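You operate a simulated robot arm through the tools that you are given. There is no shell and no other tool.

The job below is to be done with a simulated robot arm. You get a single attempt, and the scene is never put back.

Task
Put the block of grey labels on the top of the patch table away on the top of the black label mat. Then take the white core plug on the top of the patch table and put it away on the top of the small black table. Then push the filter drawer shut. Then put the small brown paper roll on the top of the blue table away on the top of the white cabinet. Then take the block of yellow labels and put it on top of the brown paper scraps on the top of the blue table. Then turn the black dial of the band machine to 50 bags. Then close the mesh door of the core rack. Then put the ink can that says "grey" from the top of the patch table on the top of the roller table. The order counts. Set down upright: block of grey labels, white core plug, small brown paper roll, block of yellow labels, ink can.

Only the result counts: the job must be done as asked and must still hold three seconds after the hand-in. Knocking over, shifting, dropping, spilling or breaking anything else fails it.

Robot
A 5-joint arm with a fingered hand on a trunk, on a base that moves. Base frame: it is fixed to the floor where the robot stands at the start and does not move with it; the origin is under the middle of the robot, x ahead of it, y to its left, z up. Readings come in m, rad, newtons and seconds.
With the tool pointing down near the work surface it reaches from about 0.28 to 0.58 m from the robot's upright axis, wherever it stands. Its first joint turns from -2.007 to 2.007 rad. Places, roughly: black dial of the band machine [9.1, -5.1, 1]; block of grey labels [0, -2.75, 0.75]; block of yellow labels [8.75, -5.25, 1]; brown paper scraps (11x5x4 cm) [9.1, -5.4, 1]; filter drawer [3.7, 5.7, 0.8]; ink can [-0.75, -1.75, 0.75]; mesh door of the core rack [2.3, -5.3, 1]; small brown paper roll [8.75, -5.75, 1]; top of the black label mat (13x13 cm) [8.68, -5.22, 0.94]; top of the roller table [-2, 0, 0.8]; top of the small black table [1.6, -1.6, 0.7]; top of the white cabinet [8, 5.5, 1]; white core plug (9x9x10 cm) [-0.2, -2.2, 0.8]. The tool tilts only in the upright plane through the base axis and itself; it spins freely about its own axis. Payload 2.9 kg.
The TCP is the grasp point between the finger pads, 0.022 m short of the fingertips. In the tool frame z runs along the fingers and y along their closing line. The gripper opens to 0.124 m; its body begins 0.06 m behind the TCP. The gripper is a hand of 3 fingers: y runs from the thumb to the fingers, the wrist lies at [0, 0, -0.218] in the tool frame.
Orientation is that of the tool frame in the base frame, as [roll, pitch, yaw] about the fixed x, y, z axes, in that order (R = Rz(yaw) Ry(pitch) Rx(roll)). With the fingers straight down and closing along the base's y, the tool's x points along the base's -x, its y along +y and its z along -z.

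Tools
- The arm moves only by the tool send_rows. Its argument "deltas" is one flat list of numbers, 6 for each row, row after row: the shift along the base's x, y, z in cm, then the turn, a rotation vector about the base's x, y, z in rad. In form: [tx, ty, tz, wx, wy, wz, tx, ty, tz, wx, wy, wz, ...]. A call has 1 to 20 rows; each row shifts and turns the commanded pose from where the row before left it. Rows are played at 5 a second. More than 0.05 m and 0.15 rad between two rows, and nothing of the call is played. A pose out of reach is approached as far as the arm can. The call stops where the force on the tool passes 40 N (or 10 N more than at its start, if that is more) or the arm is blocked; 0.2 s more then pass. In this call time passes only in rows, and 0.2 s behind the last. It gives the time, the measured TCP pose, the force on the tool (base axes), the opening and the grip force at its end, in the units of the frame above (readings bear some noise), with the torque about the TCP (base axes, N m) and any sound that the robot's microphone picked up.
- Cameras (640 x 400 px; columns grow to the right, rows downward): "scene" is now at [0.0367, 0.1222, 1.6191]; the picture's right is [-0.16, -0.99, 0.00], its down [-0.63, 0.10, -0.77] and it looks along [0.76, -0.12, -0.64] (base axes); focal length 286 px, centre (320, 200). "wrist" rides on the gripper at [0.064, -0.037, -0.075] in the tool frame; the picture's right is [0.50, 0.87, 0.00], its down [-0.62, 0.36, -0.70] and it looks along [-0.61, 0.35, 0.71] (tool axes); focal length 230 px, centre (320, 200). There is no depth. A picture from a camera that has moved, and an enlarged one, comes with that camera's place and axes in the base frame and with its lens. The place of the scene camera against the robot may be out by one fixed shift of up to 0.025 m in any direction.
- grab_frame(camera): a new picture of that camera. No time passes.
- lift_body(by): slides the trunk up (or, below 0, down) by that many m; the arm and the scene camera ride with it, the base frame stays. It gives what a move gives, with no picture.
- base_move(legs): drives the robot by 1 to 6 legs, each [ahead, left, turn to the left] in m, m and rad, along the robot's own axes; the way and the turn of a leg run together, so that a leg with both is an arc; at most 1.5 m and 3.142 rad a leg. The arm and the cameras ride along, it lands a little off, and it stops where it bumps. It gives what a move gives.
- set_fingers(finger1, finger2, thumb_bend): sets how far each is bent, from 0 (flat) to 1 (curled in); at 0.3 the hand is open as for a grip, at 0.7 the pads meet at the TCP. One left out holds its place. A second passes; each finger stops where it meets its share of the squeeze, and holds until it gets a number again. It is the only way to open and close the hand. It gives what a move gives, with no picture; readings hold the bend of each and the force on the fingers (four entries, about 0 where the hand has none), thumb and palm.
- pan_tilt(pan, tilt): turns the head with the scene camera to pan (to the left, within 2.705 rad either way) and tilt (down, from -0.506 to 1.204), counted from straight ahead of the robot. It gives what a move gives.
- inspect(camera, box): a new picture of the part [left, top, right, bottom] of that camera's present view, enlarged. No time passes.
- sign_off(): hands the job in; it is judged then, once.

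Nothing tells you exact positions but the pictures and the camera data. Unless the task says otherwise, let go and move clear before handing in.

The tools are called by a JSON object that holds its "name" and its "arguments". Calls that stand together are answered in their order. send_rows: Moves the arm, as the interface text tells. Its arguments: {"type":"object","properties":{"deltas":{"type":"array","items":{"type":"number"}}},"required":["deltas"]} The other tools are called the same way: lift_body (by) moves the trunk up or down; set_fingers (finger1, finger2, thumb_bend) moves the fingers one by one; base_move (legs) drives the base; pan_tilt (pan, tilt) turns the head that bears the scene camera; grab_frame (camera) takes a picture; inspect (camera, box) takes an enlarged picture of a part of a camera's view; sign_off () hands the job in.

At the start:

```text
time: 0.0
tcp_pos: [0.3721, 0.1332, 1.0366]
tcp_rot: [3.141, 0.002, 3.141]
ft_force: [0.3, 0.5, -0.2]
moment: [0.02, 0.0, -0.01]
finger_gap: 0.1238
gripper_force: 0.0
shape: jaw
bend: [0.3, 0.3, 0.3]
finger forces: [0.0, 0.0, 0.0, 0.0, 0.0, 0.0]
trunk travel left (down, up): [-0.7, 0.29]
robot x, y, heading: [0.0012, 0.0018, -0.001]
head pan, tilt (commanded): [-0.159, 0.688]
```

scene: 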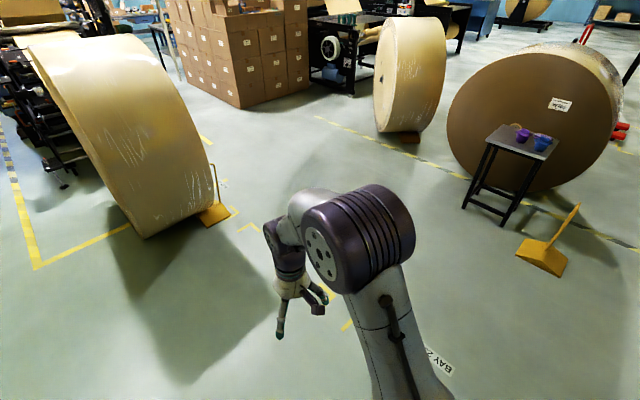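
wrist: 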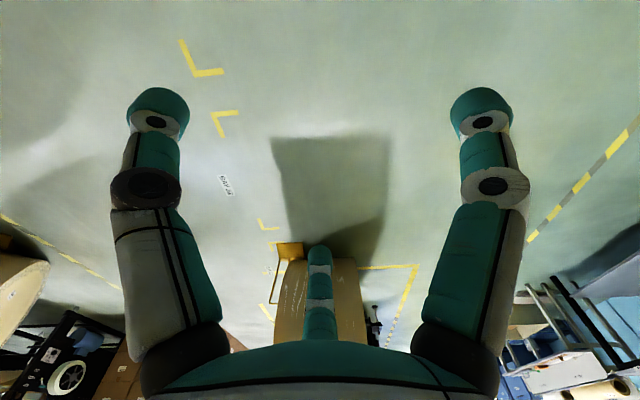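

I see a print hall with large paper rolls and a small black table ahead to the right; the patch table should be behind right. I'll look around with the head first.

{"name": "pan_tilt", "arguments": {"pan": -1.57, "tilt": 0.4}}

{"name": "grab_frame", "arguments": {"camera": "scene"}}

```text
time: 1.5
tcp_pos: [0.3727, 0.1333, 1.0371]
tcp_rot: [-3.141, 0.002, 3.141]
ft_force: [0.7, 0.3, -0.3]
moment: [-0.03, -0.01, -0.03]
finger_gap: 0.1241
gripper_force: 0.1
shape: jaw
bend: [0.3, 0.3, 0.3]
finger forces: [0.1, 0.1, 0.1, 0.1, 0.0, 0.1]
trunk travel left (down, up): [-0.7, 0.29]
robot x, y, heading: [0.0011, -0.002, -0.0]
head pan, tilt (commanded): [-1.571, 0.4]
```

```text
taken
camera scene: at [-0.0476, 0.0431, 1.6449], right [-1.0, 0.0, 0.0], down [0.0, 0.39, -0.92], along [0.0, -0.92, -0.39], focal length 286 px, centre (320, 200)
```

scene: 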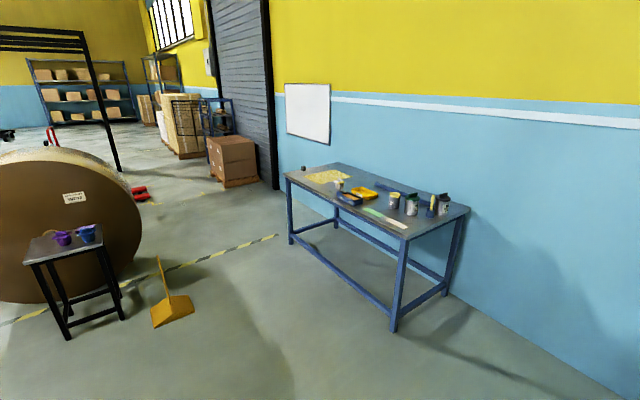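

{"name": "inspect", "arguments": {"camera": "scene", "box": [270, 140, 480, 270]}}

{"name": "inspect", "arguments": {"camera": "scene", "box": [0, 20, 280, 200]}}

{"name": "pan_tilt", "arguments": {"pan": -2.6, "tilt": 0.4}}

{"name": "grab_frame", "arguments": {"camera": "scene"}}

{"name": "pan_tilt", "arguments": {"pan": -0.6, "tilt": 0.2}}

{"name": "grab_frame", "arguments": {"camera": "scene"}}

{"name": "pan_tilt", "arguments": {"pan": 0.5, "tilt": 0.2}}

{"name": "grab_frame", "arguments": {"camera": "scene"}}

{"name": "pan_tilt", "arguments": {"pan": 1.6, "tilt": 0.3}}

{"name": "grab_frame", "arguments": {"camera": "scene"}}

{"name": "pan_tilt", "arguments": {"pan": 2.65, "tilt": 0.4}}

{"name": "grab_frame", "arguments": {"camera": "scene"}}

```text
3.05 times, centred on (375, 205) of scene
camera zoom: at [-0.0476, 0.0431, 1.6449], right [-1.0, 0.0, 0.0], down [0.0, 0.39, -0.92], along [0.0, -0.92, -0.39], focal length 871 px, centre (152, 185)
```

zoom: 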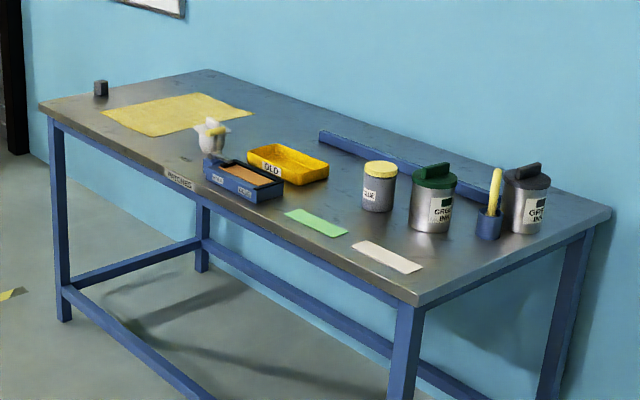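

```text
2.22 times, centred on (140, 110) of scene
camera zoom: at [-0.0476, 0.0431, 1.6449], right [-1.0, 0.0, 0.0], down [0.0, 0.39, -0.92], along [0.0, -0.92, -0.39], focal length 635 px, centre (720, 400)
```

zoom: 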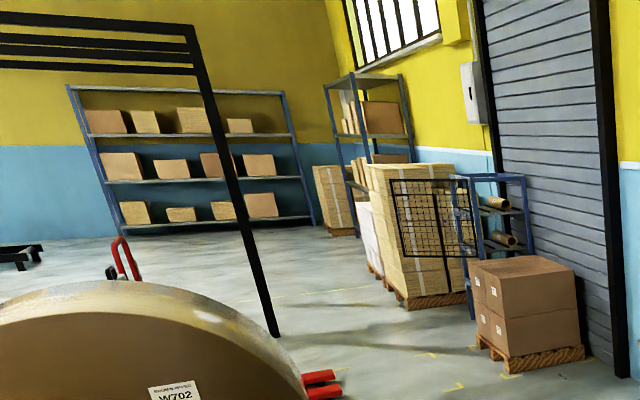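

```text
time: 2.8
tcp_pos: [0.3737, 0.134, 1.0375]
tcp_rot: [3.141, -0.001, -3.14]
ft_force: [-1.0, -0.4, 0.2]
moment: [-0.01, -0.01, 0.02]
finger_gap: 0.1238
gripper_force: 0.0
shape: jaw
bend: [0.3, 0.3, 0.3]
finger forces: [0.0, 0.0, 0.0, 0.0, 0.1, 0.0]
trunk travel left (down, up): [-0.7, 0.29]
robot x, y, heading: [-0.0005, 0.0028, 0.001]
head pan, tilt (commanded): [-2.601, 0.4]
```

```text
taken
camera scene: at [-0.127, 0.0879, 1.645], right [-0.52, 0.86, 0.0], down [0.33, 0.2, -0.92], along [-0.79, -0.48, -0.39], focal length 286 px, centre (320, 200)
```

scene: 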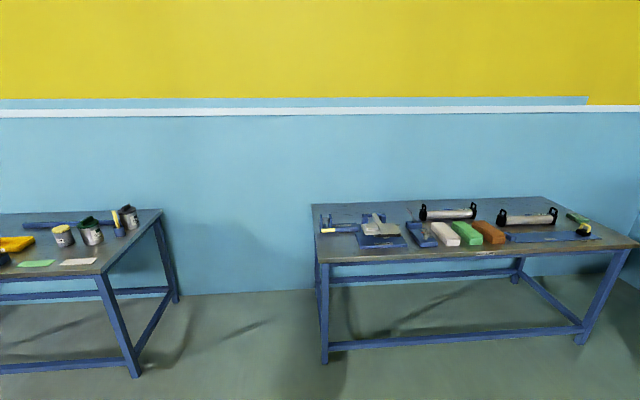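

```text
time: 4.8
tcp_pos: [0.3727, 0.1341, 1.0374]
tcp_rot: [3.141, 0.0, -3.141]
ft_force: [-1.3, -0.1, 0.7]
moment: [-0.01, 0.01, 0.04]
finger_gap: 0.124
gripper_force: 0.1
shape: jaw
bend: [0.3, 0.3, 0.3]
finger forces: [0.0, 0.0, 0.1, 0.0, 0.0, 0.0]
trunk travel left (down, up): [-0.7, 0.29]
robot x, y, heading: [-0.0002, -0.0039, 0.002]
head pan, tilt (commanded): [-0.6, 0.201]
```

```text
taken
camera scene: at [0.0292, 0.083, 1.6635], right [-0.57, -0.82, 0.0], down [-0.16, 0.11, -0.98], along [0.81, -0.55, -0.2], focal length 286 px, centre (320, 200)
```

scene: 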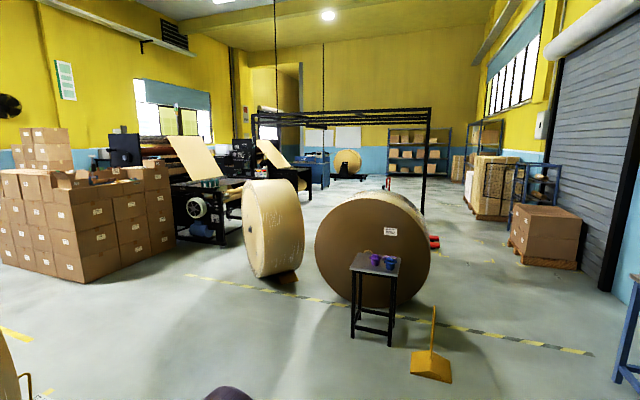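

```text
time: 6.1
tcp_pos: [0.3722, 0.1344, 1.0375]
tcp_rot: [3.141, 0.0, 3.14]
ft_force: [0.2, -0.4, 0.4]
moment: [0.0, 0.01, -0.04]
finger_gap: 0.1239
gripper_force: 0.1
shape: jaw
bend: [0.3, 0.3, 0.3]
finger forces: [0.0, 0.0, 0.0, 0.1, 0.1, 0.1]
trunk travel left (down, up): [-0.7, 0.29]
robot x, y, heading: [-0.001, 0.0023, 0.002]
head pan, tilt (commanded): [0.499, 0.201]
```

```text
taken
camera scene: at [0.0342, 0.1802, 1.6635], right [0.48, -0.88, 0.0], down [-0.18, -0.1, -0.98], along [0.86, 0.47, -0.2], focal length 286 px, centre (320, 200)
```

scene: 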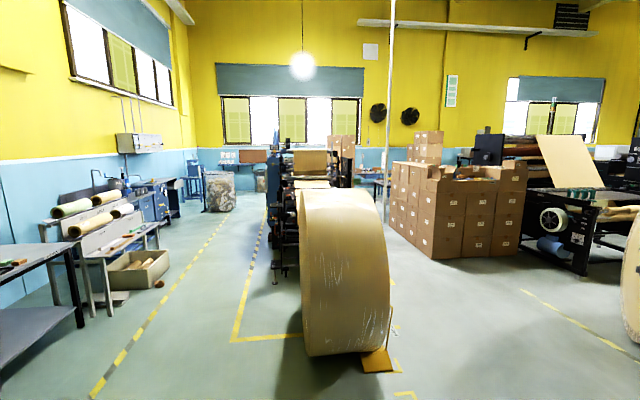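

```text
time: 7.4
tcp_pos: [0.3722, 0.1341, 1.0364]
tcp_rot: [-3.141, -0.001, 3.141]
ft_force: [0.0, 0.2, 0.4]
moment: [0.02, -0.02, -0.03]
finger_gap: 0.1239
gripper_force: 0.0
shape: jaw
bend: [0.3, 0.3, 0.3]
finger forces: [0.0, 0.0, 0.1, 0.0, 0.0, 0.1]
trunk travel left (down, up): [-0.7, 0.29]
robot x, y, heading: [-0.002, -0.0016, 0.002]
head pan, tilt (commanded): [1.6, 0.3]
```

```text
taken
camera scene: at [-0.0503, 0.2291, 1.6542], right [1.0, 0.03, 0.0], down [0.01, -0.3, -0.96], along [-0.03, 0.95, -0.3], focal length 286 px, centre (320, 200)
```

scene: 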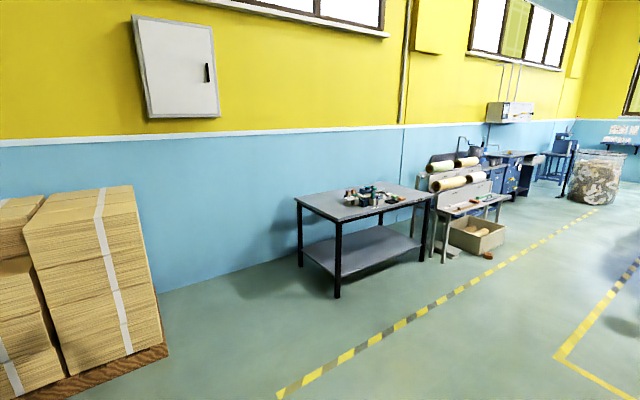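

```text
time: 8.7
tcp_pos: [0.3723, 0.1336, 1.037]
tcp_rot: [3.141, 0.001, 3.141]
ft_force: [-0.1, 0.4, 0.1]
moment: [0.0, -0.06, 0.0]
finger_gap: 0.1238
gripper_force: 0.1
shape: jaw
bend: [0.3, 0.3, 0.3]
finger forces: [0.0, 0.0, 0.1, 0.1, 0.1, 0.0]
trunk travel left (down, up): [-0.7, 0.29]
robot x, y, heading: [-0.0012, -0.0061, -0.001]
head pan, tilt (commanded): [2.649, 0.4]
```

```text
taken
camera scene: at [-0.1293, 0.1796, 1.6449], right [0.47, 0.88, 0.0], down [0.34, -0.18, -0.92], along [-0.81, 0.44, -0.39], focal length 286 px, centre (320, 200)
```

scene: 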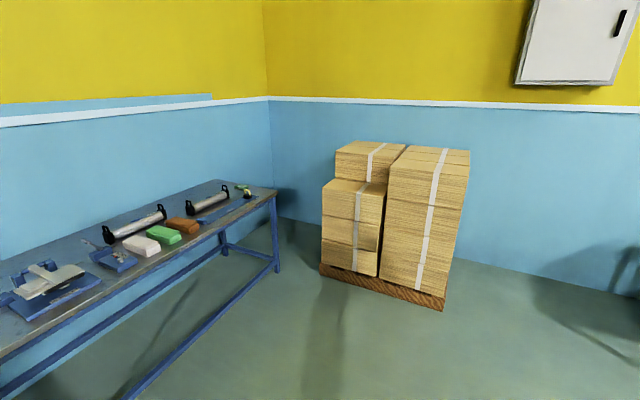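

The patch table stands to the right-rear, angled, with ink cans, a white plug and a small grey block. Let me look down at my own base to learn its footprint before driving.

{"name": "pan_tilt", "arguments": {"pan": 0.9, "tilt": 1.2}}

{"name": "grab_frame", "arguments": {"camera": "scene"}}

{"name": "pan_tilt", "arguments": {"pan": -1.2, "tilt": 1.2}}

{"name": "grab_frame", "arguments": {"camera": "scene"}}

```text
time: 10.5
tcp_pos: [0.3719, 0.1342, 1.0367]
tcp_rot: [-3.139, -0.001, -3.141]
ft_force: [0.2, 0.2, 0.0]
moment: [-0.03, 0.01, -0.02]
finger_gap: 0.1238
gripper_force: 0.0
shape: jaw
bend: [0.3, 0.3, 0.3]
finger forces: [0.1, 0.0, 0.1, 0.0, 0.1, 0.0]
trunk travel left (down, up): [-0.7, 0.29]
robot x, y, heading: [0.0001, 0.0004, 0.005]
head pan, tilt (commanded): [0.901, 1.201]
```

```text
taken
camera scene: at [-0.013, 0.1796, 1.5821], right [0.78, -0.62, 0.0], down [-0.58, -0.73, -0.36], along [0.23, 0.28, -0.93], focal length 286 px, centre (320, 200)
```

scene: 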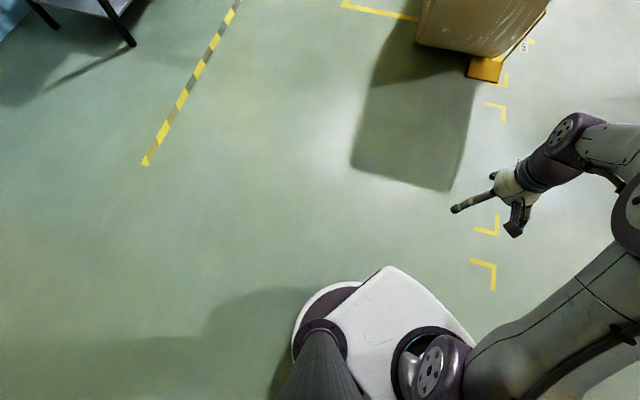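

```text
time: 12.5
tcp_pos: [0.373, 0.1329, 1.0371]
tcp_rot: [-3.14, -0.001, 3.141]
ft_force: [0.3, -0.3, 0.1]
moment: [0.02, 0.0, -0.05]
finger_gap: 0.1237
gripper_force: 0.1
shape: jaw
bend: [0.3, 0.3, 0.3]
finger forces: [0.0, 0.1, 0.1, 0.0, 0.0, 0.1]
trunk travel left (down, up): [-0.7, 0.29]
robot x, y, heading: [0.0006, -0.0014, 0.002]
head pan, tilt (commanded): [-1.201, 1.201]
```

```text
taken
camera scene: at [-0.0274, 0.0836, 1.5821], right [-0.93, -0.36, 0.0], down [-0.34, 0.87, -0.36], along [0.13, -0.34, -0.93], focal length 286 px, centre (320, 200)
```

scene: 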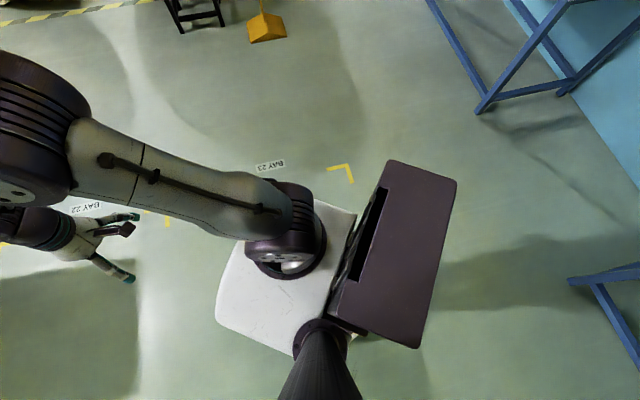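

My base has a plate extending about 0.3 m ahead and a box at the rear right. I'll drive to a viewing spot about 0.7 m in front of the patch table, facing it.

{"name": "base_move", "arguments": {"legs": [[0.3, -1.1, 0], [0.15, -0.62, 0], [0, 0, -2.527]]}}

{"name": "pan_tilt", "arguments": {"pan": 0, "tilt": 0.7}}

{"name": "grab_frame", "arguments": {"camera": "scene"}}

{"name": "grab_frame", "arguments": {"camera": "wrist"}}

```text
time: 27.4
tcp_pos: [0.2269, -2.0343, 1.0374]
tcp_rot: [3.141, 0.0, 0.615]
ft_force: [1.1, -0.6, 0.5]
moment: [0.01, 0.02, -0.01]
finger_gap: 0.1239
gripper_force: 0.0
shape: jaw
bend: [0.3, 0.3, 0.3]
finger forces: [0.0, 0.0, 0.0, 0.1, 0.0, 0.0]
trunk travel left (down, up): [-0.7, 0.29]
robot x, y, heading: [0.4558, -1.71, -2.528]
head pan, tilt (commanded): [-1.201, 1.201]
```

```text
time: 28.8
tcp_pos: [0.2282, -2.0338, 1.0368]
tcp_rot: [3.141, -0.001, 0.616]
ft_force: [0.6, 0.4, -0.1]
moment: [-0.02, -0.01, 0.01]
finger_gap: 0.1241
gripper_force: 0.0
shape: jaw
bend: [0.3, 0.3, 0.3]
finger forces: [0.0, 0.1, 0.0, 0.0, 0.0, 0.0]
trunk travel left (down, up): [-0.7, 0.29]
robot x, y, heading: [0.4553, -1.7113, -2.52]
head pan, tilt (commanded): [0.0, 0.7]
```

```text
taken
camera scene: at [0.5299, -1.8519, 1.6181], right [-0.58, 0.82, 0.0], down [0.53, 0.37, -0.76], along [-0.62, -0.44, -0.64], focal length 286 px, centre (320, 200)
```

scene: 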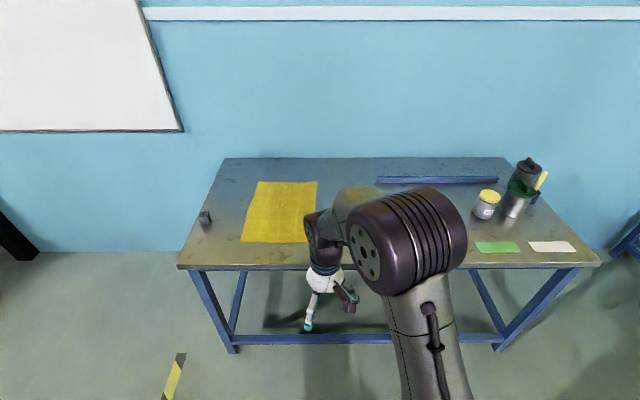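

```text
taken
camera wrist: at [0.2578, -1.9677, 1.1123], right [0.91, -0.42, 0.0], down [-0.3, -0.65, 0.7], along [-0.29, -0.64, -0.71], focal length 230 px, centre (320, 200)
```

wrist: 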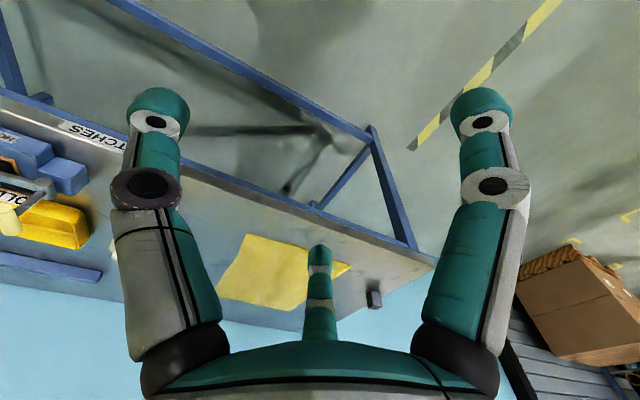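

The grey block sits at the left end of the table, about 0.25 m in from the front edge. I'll shift left so it is ahead of me and check my footprint against the table.

{"name": "base_move", "arguments": {"legs": [[0.1, 0.6, 0]]}}

{"name": "pan_tilt", "arguments": {"pan": 0, "tilt": 1.0}}

{"name": "grab_frame", "arguments": {"camera": "scene"}}

{"name": "grab_frame", "arguments": {"camera": "wrist"}}

```text
time: 32.2
tcp_pos: [0.4949, -2.5831, 1.0359]
tcp_rot: [3.141, 0.0, 0.621]
ft_force: [0.4, 0.6, -0.4]
moment: [0.0, -0.06, 0.0]
finger_gap: 0.1238
gripper_force: 0.1
shape: jaw
bend: [0.3, 0.3, 0.3]
finger forces: [0.0, 0.0, 0.0, 0.1, 0.0, 0.0]
trunk travel left (down, up): [-0.7, 0.29]
robot x, y, heading: [0.7219, -2.2537, -2.517]
head pan, tilt (commanded): [0.0, 0.7]
```

```text
time: 33.0
tcp_pos: [0.4954, -2.5808, 1.0369]
tcp_rot: [-3.142, 0.0, 0.622]
ft_force: [-0.1, 0.6, 0.8]
moment: [0.02, 0.0, 0.03]
finger_gap: 0.124
gripper_force: 0.0
shape: jaw
bend: [0.3, 0.3, 0.3]
finger forces: [0.1, 0.0, 0.0, 0.0, 0.1, 0.0]
trunk travel left (down, up): [-0.7, 0.29]
robot x, y, heading: [0.7179, -2.2558, -2.514]
head pan, tilt (commanded): [0.0, 1.0]
```

```text
taken
camera scene: at [0.8091, -2.3886, 1.5948], right [-0.58, 0.81, 0.0], down [0.68, 0.49, -0.54], along [-0.44, -0.31, -0.84], focal length 286 px, centre (320, 200)
```

scene: 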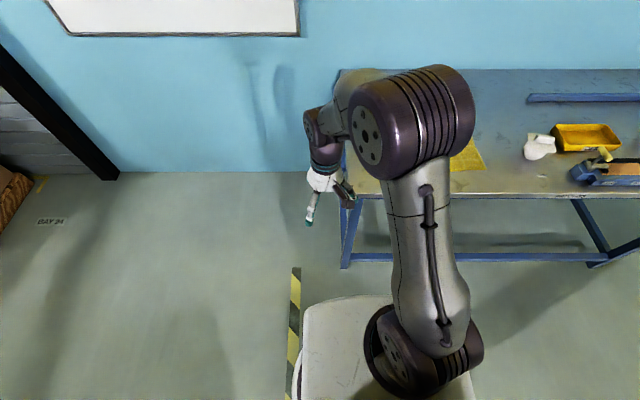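

```text
taken
camera wrist: at [0.5252, -2.5146, 1.1123], right [0.91, -0.41, 0.0], down [-0.29, -0.65, 0.7], along [-0.29, -0.64, -0.71], focal length 230 px, centre (320, 200)
```

wrist: 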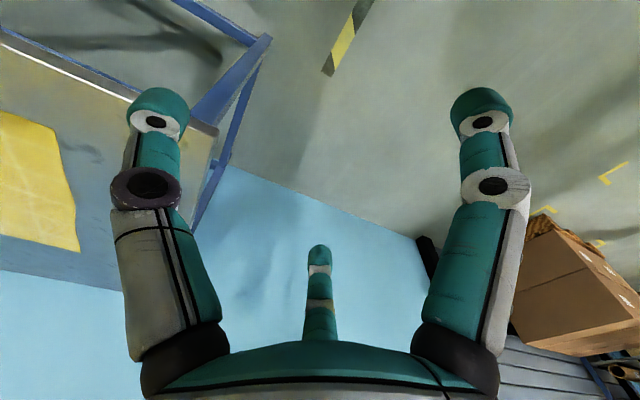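

The plate under the arm may ride with the trunk; I'll raise the trunk a little and see whether the plate's look changes, which tells its height.

{"name": "lift_body", "arguments": {"by": 0.2}}

{"name": "grab_frame", "arguments": {"camera": "scene"}}

```text
time: 35.2
tcp_pos: [0.4956, -2.5805, 1.2369]
tcp_rot: [3.14, 0.0, 0.621]
ft_force: [0.9, 0.8, 0.1]
moment: [0.05, 0.0, -0.01]
finger_gap: 0.124
gripper_force: 0.1
shape: jaw
bend: [0.3, 0.3, 0.3]
finger forces: [0.0, 0.0, 0.0, 0.0, 0.1, 0.0]
trunk travel left (down, up): [-0.9, 0.09]
robot x, y, heading: [0.7214, -2.2557, -2.515]
head pan, tilt (commanded): [0.0, 1.0]
```

```text
taken
camera scene: at [0.8092, -2.3888, 1.7947], right [-0.58, 0.81, 0.0], down [0.68, 0.49, -0.54], along [-0.44, -0.31, -0.84], focal length 286 px, centre (320, 200)
```

scene: 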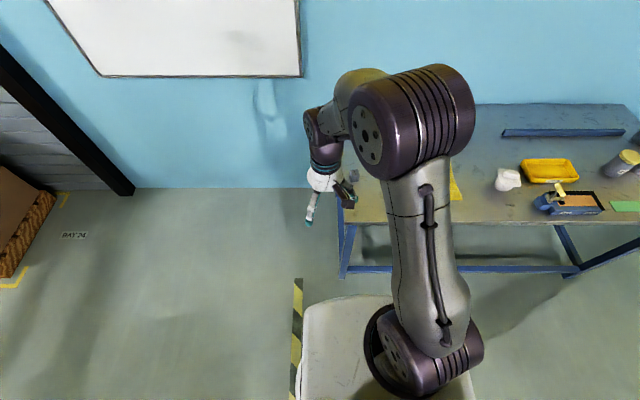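

The plate rides with the trunk, so it is at about 1.05 m height and only about 0.14 m ahead of the axis; so I can come close to the table. The grey block is now visible just right of the hand; zoom in.

{"name": "inspect", "arguments": {"camera": "scene", "box": [300, 120, 420, 220]}}

{"name": "inspect", "arguments": {"camera": "scene", "box": [440, 100, 640, 225]}}

```text
4.00 times, centred on (360, 170) of scene
camera zoom: at [0.8092, -2.3888, 1.7947], right [-0.58, 0.81, 0.0], down [0.68, 0.49, -0.54], along [-0.44, -0.31, -0.84], focal length 1143 px, centre (160, 320)
```

zoom: 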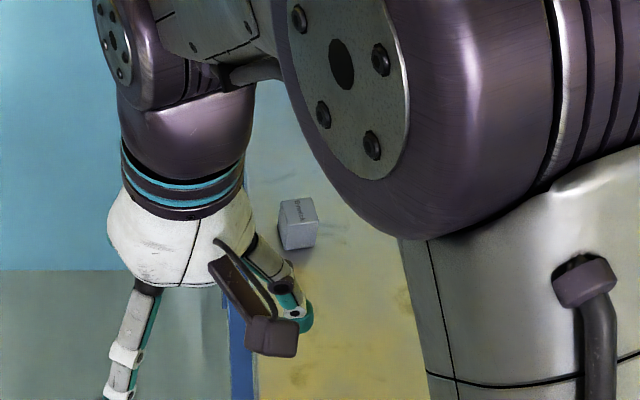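

```text
3.20 times, centred on (540, 162) of scene
camera zoom: at [0.8092, -2.3888, 1.7947], right [-0.58, 0.81, 0.0], down [0.68, 0.49, -0.54], along [-0.44, -0.31, -0.84], focal length 914 px, centre (-384, 320)
```

zoom: 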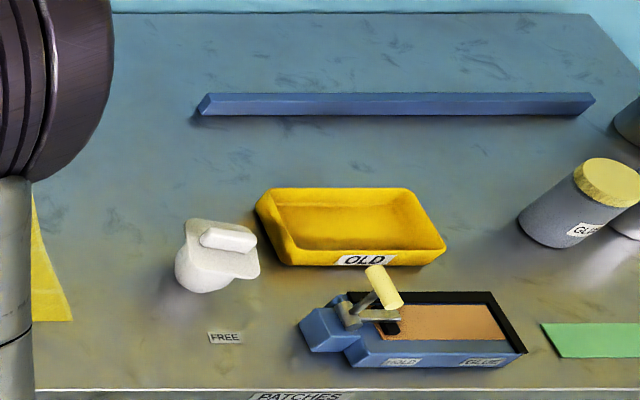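

The block is a small grey cube at the left end, and the white plug stands farther right. I'll spin the wrist so its camera looks back at my base to learn the footprint.

{"name": "send_rows", "arguments": {"deltas": [0, 0, 0, 0, 0, 0.15, 0, 0, 0, 0, 0, 0.15, 0, 0, 0, 0, 0, 0.15, 0, 0, 0, 0, 0, 0.15, 0, 0, 0, 0, 0, 0.15, 0, 0, 0, 0, 0, 0.15, 0, 0, 0, 0, 0, 0.15, 0, 0, 0, 0, 0, 0.15, 0, 0, 0, 0, 0, 0.15, 0, 0, 0, 0, 0, 0.15, 0, 0, 0, 0, 0, 0.15, 0, 0, 0, 0, 0, 0.15, 0, 0, 0, 0, 0, 0.15, 0, 0, 0, 0, 0, 0.15, 0, 0, 0, 0, 0, 0.15, 0, 0, 0, 0, 0, 0.15, 0, 0, 0, 0, 0, 0.15, 0, 0, 0, 0, 0, 0.15]}}

{"name": "grab_frame", "arguments": {"camera": "wrist"}}

{"name": "grab_frame", "arguments": {"camera": "scene"}}

```text
time: 39.0
tcp_pos: [0.7725, -2.6077, 1.2367]
tcp_rot: [3.141, -0.002, -2.971]
ft_force: [0.0, 0.3, -1.1]
moment: [0.01, 0.02, 0.0]
finger_gap: 0.1243
gripper_force: 0.1
shape: jaw
bend: [0.3, 0.3, 0.3]
finger forces: [0.0, 0.0, 0.0, 0.0, 0.0, 0.0]
out of reach, approached as far as the arm can: row 13, 14, 15, 16, 17, 18
trunk travel left (down, up): [-0.9, 0.09]
robot x, y, heading: [0.7237, -2.2551, -2.522]
head pan, tilt (commanded): [0.0, 1.0]
```

```text
taken
camera wrist: at [0.7154, -2.6563, 1.3126], right [-0.64, 0.77, 0.0], down [0.55, 0.46, 0.7], along [0.54, 0.45, -0.71], focal length 230 px, centre (320, 200)
```

wrist: 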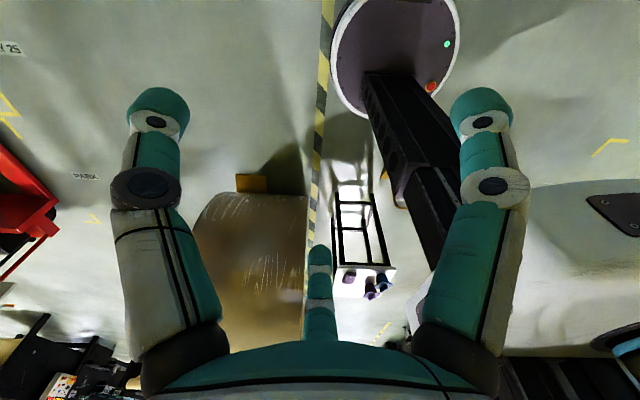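

```text
taken
camera scene: at [0.8114, -2.3878, 1.7947], right [-0.58, 0.81, 0.0], down [0.68, 0.49, -0.54], along [-0.44, -0.31, -0.84], focal length 286 px, centre (320, 200)
```

scene: 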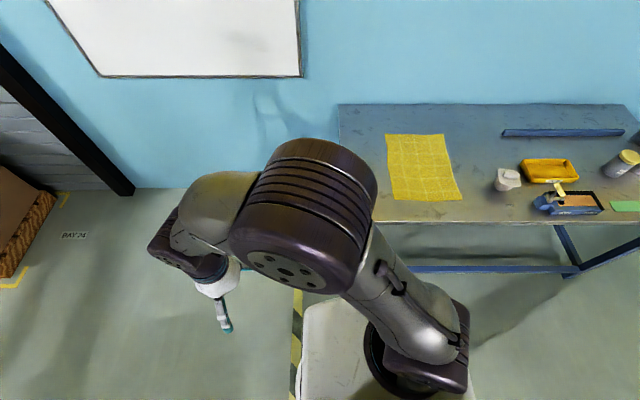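

The base is a round disc of about 0.27 m radius, so I can stand with the axis about 0.3 m from the table edge. I'll spin the wrist back and then drive forward.

{"name": "send_rows", "arguments": {"deltas": [0, 0, 0, 0, 0, -0.15, 0, 0, 0, 0, 0, -0.15, 0, 0, 0, 0, 0, -0.15, 0, 0, 0, 0, 0, -0.15, 0, 0, 0, 0, 0, -0.15, 0, 0, 0, 0, 0, -0.15, 0, 0, 0, 0, 0, -0.15, 0, 0, 0, 0, 0, -0.15, 0, 0, 0, 0, 0, -0.15, 0, 0, 0, 0, 0, -0.15, 0, 0, 0, 0, 0, -0.15, 0, 0, 0, 0, 0, -0.15, 0, 0, 0, 0, 0, -0.15, 0, 0, 0, 0, 0, -0.15, 0, 0, 0, 0, 0, -0.15, 0, 0, 0, 0, 0, -0.15, 0, 0, 0, 0, 0, -0.15, 0, 0, 0, 0, 0, -0.15]}}

{"name": "base_move", "arguments": {"legs": [[0.24, 0.0, 0]]}}

{"name": "grab_frame", "arguments": {"camera": "wrist"}}

{"name": "grab_frame", "arguments": {"camera": "scene"}}

```text
time: 42.8
tcp_pos: [0.771, -2.6113, 1.2376]
tcp_rot: [3.141, 0.001, 0.617]
ft_force: [-0.4, -0.3, -0.5]
moment: [-0.01, 0.05, 0.0]
finger_gap: 0.1238
gripper_force: 0.0
shape: jaw
bend: [0.3, 0.3, 0.3]
finger forces: [0.0, 0.0, 0.0, 0.1, 0.0, 0.0]
trunk travel left (down, up): [-0.9, 0.09]
robot x, y, heading: [0.7191, -2.2553, -2.515]
head pan, tilt (commanded): [0.0, 1.0]
```

```text
time: 44.6
tcp_pos: [0.5764, -2.7496, 1.237]
tcp_rot: [3.141, 0.0, 0.625]
ft_force: [-0.3, -1.0, 1.2]
moment: [-0.01, 0.01, -0.02]
finger_gap: 0.1237
gripper_force: 0.0
shape: jaw
bend: [0.3, 0.3, 0.3]
finger forces: [0.0, 0.0, 0.0, 0.0, 0.2, 0.0]
trunk travel left (down, up): [-0.9, 0.09]
robot x, y, heading: [0.5208, -2.3979, -2.518]
head pan, tilt (commanded): [0.0, 1.0]
```

```text
taken
camera wrist: at [0.6068, -2.6824, 1.3123], right [0.91, -0.41, 0.0], down [-0.29, -0.65, 0.7], along [-0.29, -0.64, -0.71], focal length 230 px, centre (320, 200)
```

wrist: 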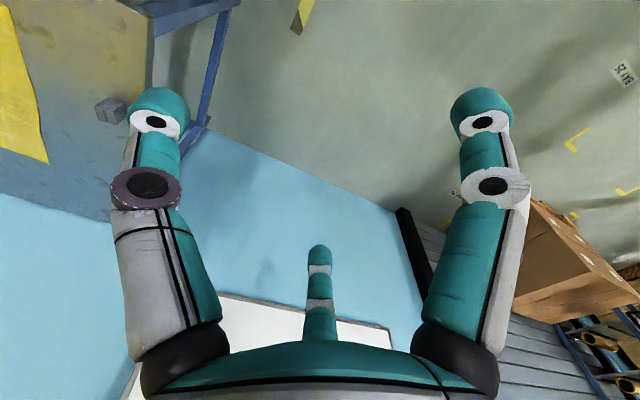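

```text
taken
camera scene: at [0.6146, -2.5286, 1.7947], right [-0.58, 0.81, 0.0], down [0.68, 0.49, -0.54], along [-0.44, -0.32, -0.84], focal length 286 px, centre (320, 200)
```

scene: 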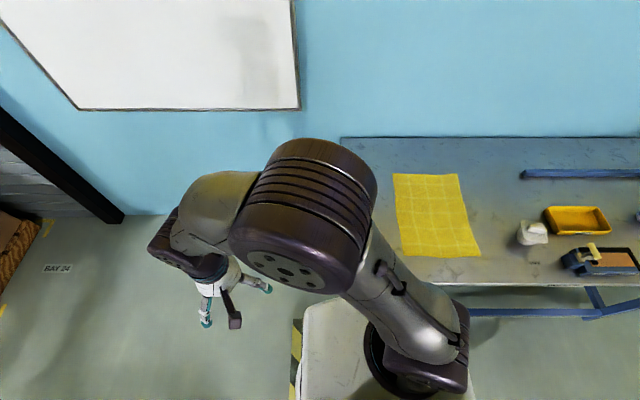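

The block shows at the left of the wrist view at roughly (0.08, -2.69). I'll swing the tool over it and lower the trunk for a closer look.

{"name": "send_rows", "arguments": {"deltas": [-4.5, 0.5, 0, 0, 0, 0, -4.5, 0.5, 0, 0, 0, 0, -4.5, 0.5, 0, 0, 0, 0, -4.5, 0.5, 0, 0, 0, 0, -4.5, 0.5, 0, 0, 0, 0, -4.5, 0.5, 0, 0, 0, 0, -4.5, 0.5, 0, 0, 0, 0, -4.5, 0.5, 0, 0, 0, 0, -4.5, 0.5, 0, 0, 0, 0, -4.5, 0.5, 0, 0, 0, 0]}}

{"name": "lift_body", "arguments": {"by": -0.22}}

{"name": "grab_frame", "arguments": {"camera": "wrist"}}

{"name": "grab_frame", "arguments": {"camera": "scene"}}

```text
time: 46.8
tcp_pos: [0.1228, -2.6996, 1.2376]
tcp_rot: [3.141, 0.0, 0.626]
ft_force: [-0.2, -0.7, 0.5]
moment: [-0.01, -0.02, -0.03]
finger_gap: 0.1238
gripper_force: 0.0
shape: jaw
bend: [0.3, 0.3, 0.3]
finger forces: [0.0, 0.1, 0.0, 0.1, 0.0, 0.0]
trunk travel left (down, up): [-0.9, 0.09]
robot x, y, heading: [0.5229, -2.3952, -2.515]
head pan, tilt (commanded): [0.0, 1.0]
```

```text
time: 49.1
tcp_pos: [0.1263, -2.6998, 1.0189]
tcp_rot: [-3.141, 0.0, 0.627]
ft_force: [0.5, 0.7, -0.1]
moment: [-0.02, 0.01, 0.02]
finger_gap: 0.1237
gripper_force: 0.0
shape: jaw
bend: [0.3, 0.3, 0.3]
finger forces: [0.1, 0.1, 0.1, 0.1, 0.1, 0.0]
trunk travel left (down, up): [-0.68, 0.31]
robot x, y, heading: [0.5234, -2.3981, -2.517]
head pan, tilt (commanded): [0.0, 1.0]
```

```text
taken
camera wrist: at [0.1564, -2.6325, 1.0943], right [0.91, -0.41, 0.0], down [-0.29, -0.65, 0.7], along [-0.29, -0.64, -0.71], focal length 230 px, centre (320, 200)
```

wrist: 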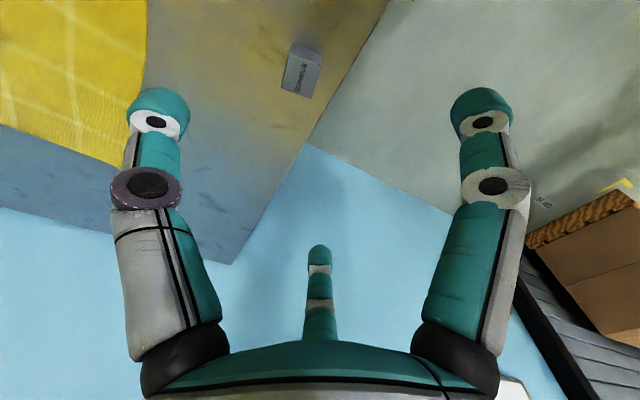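

```text
taken
camera scene: at [0.6136, -2.5291, 1.5747], right [-0.58, 0.81, 0.0], down [0.68, 0.49, -0.54], along [-0.44, -0.32, -0.84], focal length 286 px, centre (320, 200)
```

scene: 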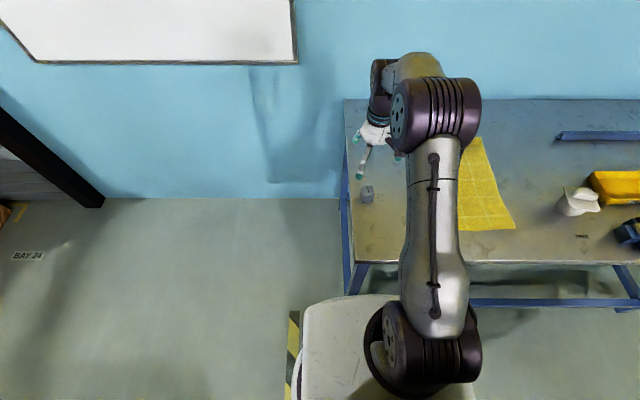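

The wrist view now shows the block clearly; triangulation gives about (0.108, -2.692, 0.819). I'll zoom to see its orientation and size.

{"name": "inspect", "arguments": {"camera": "wrist", "box": [240, 20, 368, 100]}}

```text
5.00 times, centred on (304, 60) of wrist
camera zoom: at [0.1564, -2.6325, 1.0943], right [0.91, -0.41, 0.0], down [-0.29, -0.65, 0.7], along [-0.29, -0.64, -0.71], focal length 1150 px, centre (400, 900)
```

zoom: 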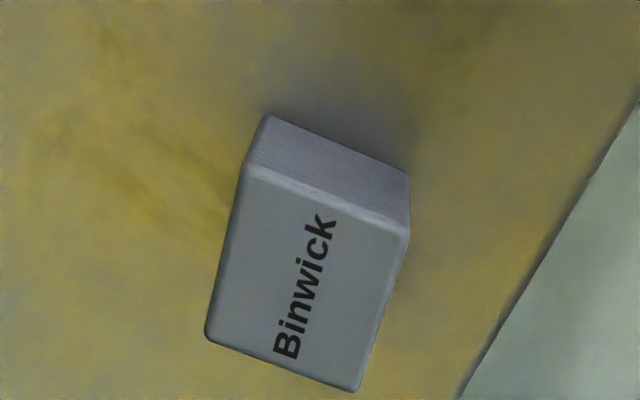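

The block is about 3.3 x 3.2 x 5 cm with its printed face up, turned about 0.17 rad to the tool. The hand is a centric three-finger one, so I'll centre over the block, align, and go partway down to check.

{"name": "send_rows", "arguments": {"deltas": [-1.86, 0.64, 0, 0, 0, 0.1, 0, 0, -2, 0, 0, 0.075, 0, 0, -3, 0, 0, 0, 0, 0, -3, 0, 0, 0, 0, 0, -3, 0, 0, 0, 0, 0, 0, 0, 0, 0]}}

{"name": "grab_frame", "arguments": {"camera": "wrist"}}

{"name": "inspect", "arguments": {"camera": "scene", "box": [320, 90, 480, 190]}}

```text
time: 50.5
tcp_pos: [0.1085, -2.693, 0.9096]
tcp_rot: [-3.141, -0.001, 0.799]
ft_force: [0.4, 0.6, -0.5]
moment: [0.04, 0.01, -0.03]
finger_gap: 0.124
gripper_force: 0.0
shape: jaw
bend: [0.3, 0.3, 0.3]
finger forces: [0.0, 0.1, 0.0, 0.1, 0.1, 0.1]
trunk travel left (down, up): [-0.68, 0.31]
robot x, y, heading: [0.5275, -2.3985, -2.518]
head pan, tilt (commanded): [0.0, 1.0]
```

```text
taken
camera wrist: at [0.1255, -2.6221, 0.9851], right [0.97, -0.25, 0.0], down [-0.17, -0.69, 0.7], along [-0.17, -0.68, -0.71], focal length 230 px, centre (320, 200)
```

wrist: 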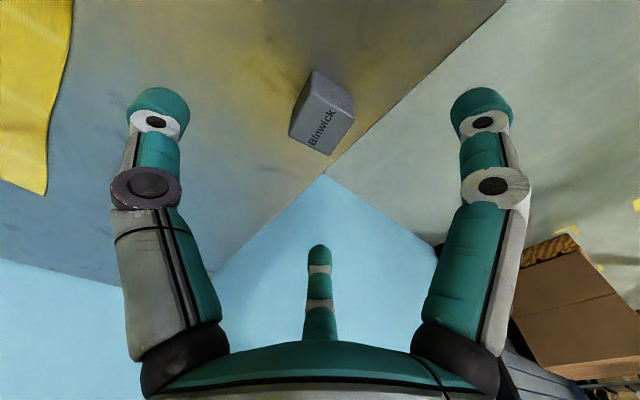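

```text
4.00 times, centred on (400, 140) of scene
camera zoom: at [0.6138, -2.5289, 1.5747], right [-0.58, 0.81, 0.0], down [0.68, 0.49, -0.54], along [-0.44, -0.32, -0.84], focal length 1143 px, centre (0, 440)
```

zoom: 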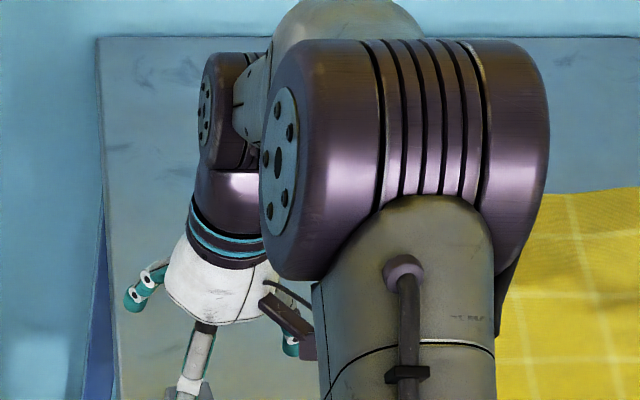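

{"name": "inspect", "arguments": {"camera": "wrist", "box": [260, 60, 388, 140]}}

```text
5.00 times, centred on (324, 100) of wrist
camera zoom: at [0.1255, -2.6221, 0.9851], right [0.97, -0.25, 0.0], down [-0.17, -0.69, 0.7], along [-0.17, -0.68, -0.71], focal length 1150 px, centre (300, 700)
```

zoom: 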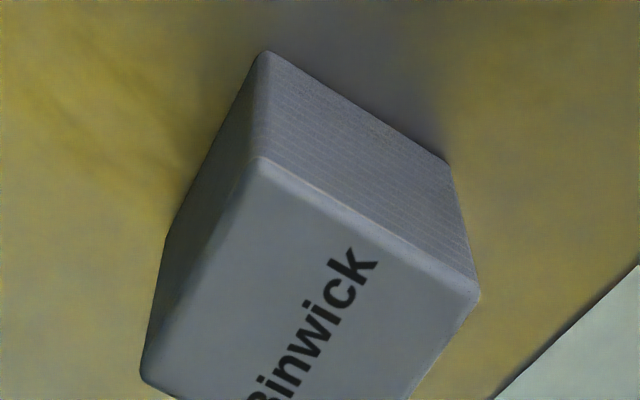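

The block is centred and aligned under the hand: top at about 0.843, table at about 0.80. I'll go down to 0.828 and close the three fingers.

{"name": "send_rows", "arguments": {"deltas": [-0.1, -0.1, -3, 0, 0, 0, 0, 0, -3, 0, 0, 0, 0, 0, -1.5, 0, 0, 0, 0, 0, -0.7, 0, 0, 0]}}

{"name": "grab_frame", "arguments": {"camera": "wrist"}}

```text
time: 51.5
tcp_pos: [0.1075, -2.6947, 0.8276]
tcp_rot: [3.141, 0.0, 0.8]
ft_force: [0.2, 0.4, 0.0]
moment: [0.0, 0.0, -0.02]
finger_gap: 0.1235
gripper_force: 0.1
shape: jaw
bend: [0.3, 0.3, 0.3]
finger forces: [0.0, 0.1, 0.1, 0.1, 0.1, 0.0]
trunk travel left (down, up): [-0.68, 0.31]
robot x, y, heading: [0.5256, -2.3994, -2.512]
head pan, tilt (commanded): [0.0, 1.0]
```

```text
taken
camera wrist: at [0.1239, -2.6233, 0.9028], right [0.97, -0.25, 0.0], down [-0.17, -0.69, 0.7], along [-0.17, -0.68, -0.71], focal length 230 px, centre (320, 200)
```

wrist: 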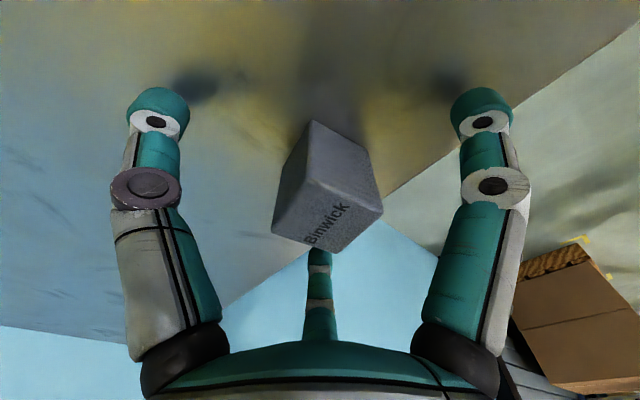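

The block sits between the three fingers; closing now.

{"name": "set_fingers", "arguments": {"finger1": 0.7, "finger2": 0.7, "thumb_bend": 0.7}}

{"name": "grab_frame", "arguments": {"camera": "wrist"}}

```text
time: 52.5
tcp_pos: [0.1071, -2.6947, 0.8283]
tcp_rot: [-3.141, -0.001, 0.801]
ft_force: [2.1, 0.1, 4.7]
moment: [0.01, -0.13, 0.02]
finger_gap: 0.0227
gripper_force: 12.4
shape: fingers
bend: [0.57, 0.59, 0.64]
finger forces: [11.2, 6.3, 0.0, 0.1, 7.2, 0.1]
trunk travel left (down, up): [-0.68, 0.31]
robot x, y, heading: [0.5252, -2.3953, -2.519]
head pan, tilt (commanded): [0.0, 1.0]
```

```text
taken
camera wrist: at [0.1246, -2.6229, 0.9033], right [0.97, -0.25, 0.0], down [-0.17, -0.69, 0.7], along [-0.17, -0.68, -0.71], focal length 230 px, centre (320, 200)
```

wrist: 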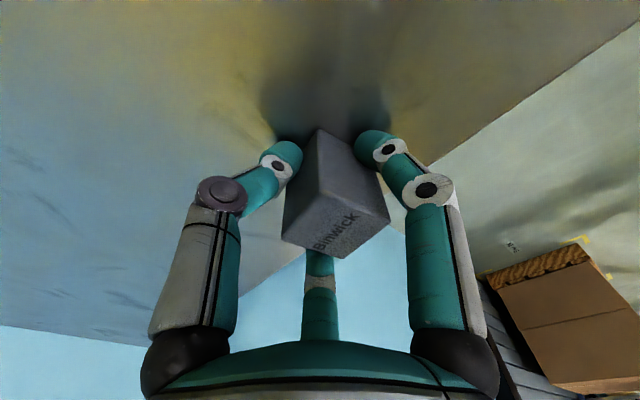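

All three fingers hold the block. I'll lift it and look.

{"name": "send_rows", "arguments": {"deltas": [0, 0, 1, 0, 0, 0, 0, 0, 2, 0, 0, 0, 0, 0, 3, 0, 0, 0, 0, 0, 4, 0, 0, 0, 0, 0, 4, 0, 0, 0]}}

{"name": "grab_frame", "arguments": {"camera": "wrist"}}

{"name": "grab_frame", "arguments": {"camera": "scene"}}

```text
time: 53.7
tcp_pos: [0.1088, -2.6949, 0.9672]
tcp_rot: [3.14, -0.001, 0.8]
ft_force: [0.1, -1.0, 0.3]
moment: [-0.01, 0.0, 0.02]
finger_gap: 0.0222
gripper_force: 9.9
shape: fingers
bend: [0.57, 0.59, 0.65]
finger forces: [7.8, 7.0, 0.0, 0.1, 6.5, 0.0]
trunk travel left (down, up): [-0.68, 0.31]
robot x, y, heading: [0.5266, -2.4016, -2.517]
head pan, tilt (commanded): [0.0, 1.0]
```

```text
taken
camera wrist: at [0.1252, -2.6229, 1.0423], right [0.97, -0.25, 0.0], down [-0.18, -0.69, 0.7], along [-0.17, -0.68, -0.71], focal length 230 px, centre (320, 200)
```

wrist: 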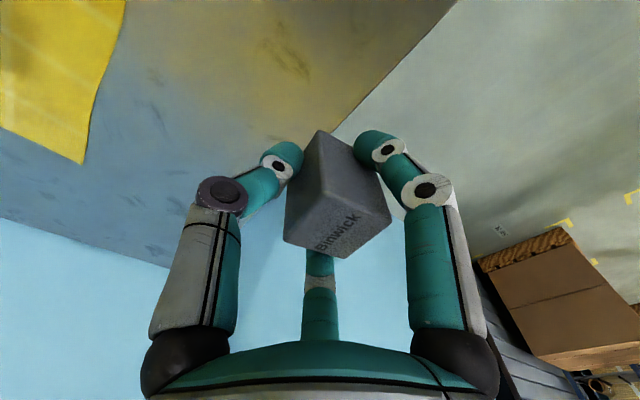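

```text
taken
camera scene: at [0.614, -2.5287, 1.5747], right [-0.58, 0.81, 0.0], down [0.68, 0.49, -0.54], along [-0.44, -0.32, -0.84], focal length 286 px, centre (320, 200)
```

scene: 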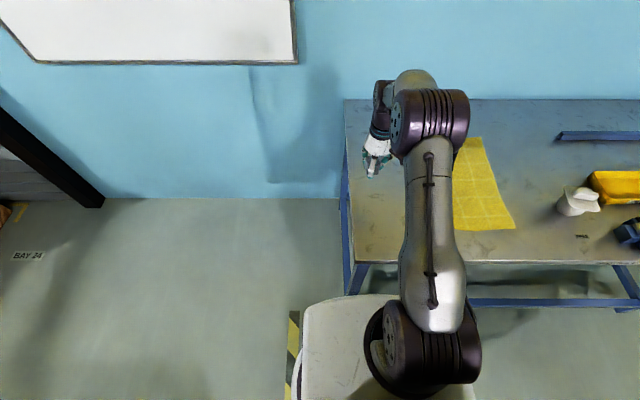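

The block is held firmly. I'll draw the arm in, back away from the table, turn toward the far blue table and look along the way.

{"name": "send_rows", "arguments": {"deltas": [3.3, 2.3, 3, 0, 0, 0, 3.3, 2.3, 3, 0, 0, 0, 3.3, 2.3, 3, 0, 0, 0]}}

{"name": "base_move", "arguments": {"legs": [[-0.3, 0, 0], [0, 0, 2.165]]}}

{"name": "pan_tilt", "arguments": {"pan": 0, "tilt": 0.25}}

{"name": "grab_frame", "arguments": {"camera": "scene"}}

{"name": "pan_tilt", "arguments": {"pan": -0.8, "tilt": 0.25}}

{"name": "grab_frame", "arguments": {"camera": "scene"}}

{"name": "grab_frame", "arguments": {"camera": "wrist"}}

```text
refused: row 1 steps farther than a row can; nothing moved
```

```text
time: 60.9
tcp_pos: [1.2505, -2.3953, 0.9655]
tcp_rot: [-3.14, -0.001, 2.979]
ft_force: [1.0, 0.6, 0.3]
moment: [0.01, 0.03, 0.06]
finger_gap: 0.0214
gripper_force: 10.5
shape: fingers
bend: [0.58, 0.59, 0.65]
finger forces: [7.3, 6.6, 0.1, 0.0, 6.6, 0.0]
trunk travel left (down, up): [-0.68, 0.31]
robot x, y, heading: [0.7664, -2.222, -0.34]
head pan, tilt (commanded): [0.0, 1.0]
```

```text
time: 62.0
tcp_pos: [1.2495, -2.3955, 0.9671]
tcp_rot: [3.139, 0.001, 2.977]
ft_force: [0.3, 0.3, -0.4]
moment: [-0.02, -0.02, 0.01]
finger_gap: 0.0216
gripper_force: 10.1
shape: fingers
bend: [0.58, 0.59, 0.65]
finger forces: [7.3, 6.5, 0.0, 0.1, 6.6, 0.0]
trunk travel left (down, up): [-0.68, 0.31]
robot x, y, heading: [0.7661, -2.2221, -0.343]
head pan, tilt (commanded): [0.0, 0.25]
```

```text
taken
camera scene: at [0.8596, -2.1058, 1.6389], right [-0.33, -0.94, 0.0], down [-0.23, 0.08, -0.97], along [0.91, -0.32, -0.25], focal length 286 px, centre (320, 200)
```

scene: 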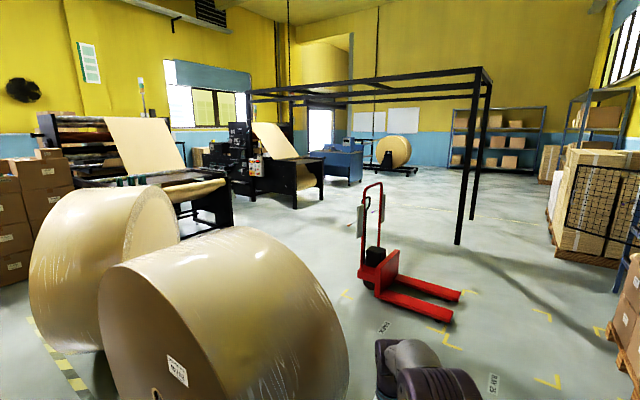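

```text
time: 63.2
tcp_pos: [1.2494, -2.3954, 0.9667]
tcp_rot: [3.14, 0.0, 2.978]
ft_force: [-0.5, -0.6, -0.4]
moment: [0.01, -0.01, 0.02]
finger_gap: 0.0215
gripper_force: 10.1
shape: fingers
bend: [0.58, 0.59, 0.65]
finger forces: [7.3, 6.6, 0.0, 0.1, 6.6, 0.0]
trunk travel left (down, up): [-0.68, 0.31]
robot x, y, heading: [0.7708, -2.2207, -0.338]
head pan, tilt (commanded): [-0.799, 0.25]
```

```text
taken
camera scene: at [0.8107, -2.1595, 1.6389], right [-0.91, -0.42, 0.0], down [-0.1, 0.22, -0.97], along [0.41, -0.88, -0.25], focal length 286 px, centre (320, 200)
```

scene: 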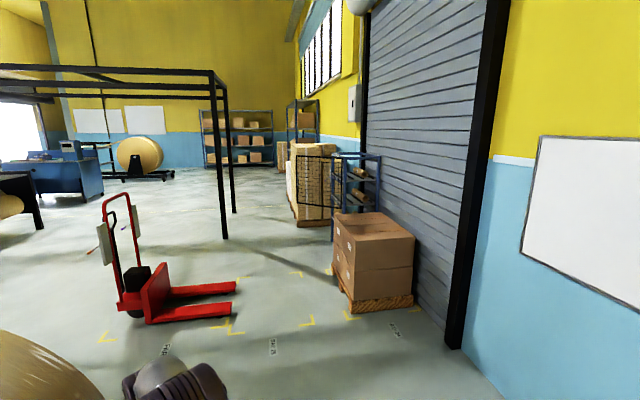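

```text
taken
camera wrist: at [1.1803, -2.4213, 1.0417], right [-0.35, 0.94, 0.0], down [0.67, 0.25, 0.7], along [0.66, 0.25, -0.71], focal length 230 px, centre (320, 200)
```

wrist: 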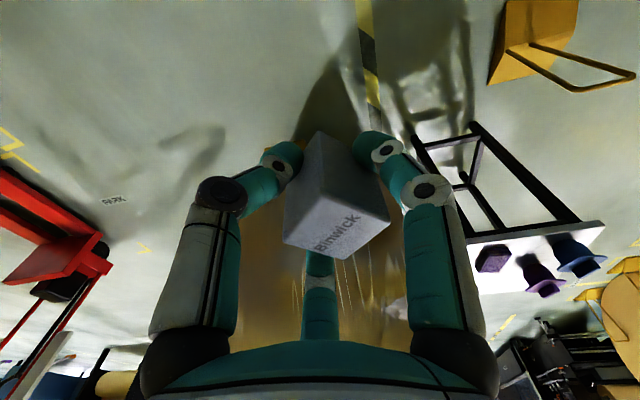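

The way leads between the big roll (its right side near y = -2.65) and the red pallet truck. I'll draw the arm in and move to about (1.2, -3.1), then look again.

{"name": "send_rows", "arguments": {"deltas": [-3.76, 1.35, 2.5, 0, 0, 0, -3.76, 1.35, 2.5, 0, 0, 0, -3.76, 1.35, 2.5, 0, 0, 0]}}

{"name": "base_move", "arguments": {"legs": [[0.3, -0.7, 0], [0.4, 0, 0.2]]}}

{"name": "pan_tilt", "arguments": {"pan": 0, "tilt": 0.35}}

{"name": "grab_frame", "arguments": {"camera": "scene"}}

```text
time: 64.0
tcp_pos: [1.1347, -2.3533, 1.0415]
tcp_rot: [-3.141, 0.003, 2.978]
ft_force: [0.1, -0.4, -0.3]
moment: [0.02, 0.0, 0.03]
finger_gap: 0.0213
gripper_force: 10.3
shape: fingers
bend: [0.58, 0.59, 0.65]
finger forces: [7.3, 6.6, 0.0, 0.0, 6.5, 0.0]
trunk travel left (down, up): [-0.68, 0.31]
robot x, y, heading: [0.7701, -2.2217, -0.341]
head pan, tilt (commanded): [-0.799, 0.25]
```

```text
time: 70.2
tcp_pos: [1.5972, -3.143, 1.0406]
tcp_rot: [-3.141, 0.001, -3.116]
ft_force: [-0.1, 0.2, -0.6]
moment: [-0.01, 0.03, 0.01]
finger_gap: 0.0212
gripper_force: 9.8
shape: fingers
bend: [0.58, 0.59, 0.65]
finger forces: [7.3, 6.6, 0.0, 0.0, 6.5, 0.0]
trunk travel left (down, up): [-0.68, 0.31]
robot x, y, heading: [1.2069, -3.0831, -0.147]
head pan, tilt (commanded): [-0.799, 0.25]
```

```text
time: 71.3
tcp_pos: [1.5958, -3.1414, 1.0414]
tcp_rot: [-3.142, 0.0, -3.112]
ft_force: [-0.4, -0.6, -0.2]
moment: [0.01, 0.02, 0.0]
finger_gap: 0.0213
gripper_force: 10.4
shape: fingers
bend: [0.58, 0.59, 0.65]
finger forces: [7.3, 6.6, 0.0, 0.1, 6.5, 0.0]
trunk travel left (down, up): [-0.68, 0.31]
robot x, y, heading: [1.2067, -3.084, -0.149]
head pan, tilt (commanded): [0.0, 0.351]
```

```text
taken
camera scene: at [1.2733, -2.9535, 1.6295], right [-0.15, -0.99, 0.0], down [-0.34, 0.05, -0.94], along [0.93, -0.14, -0.34], focal length 286 px, centre (320, 200)
```

scene: 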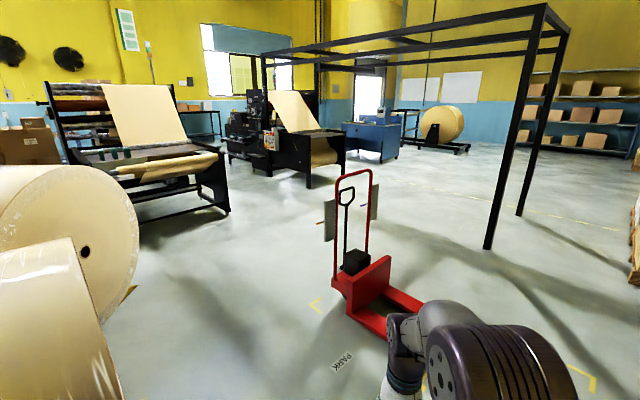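

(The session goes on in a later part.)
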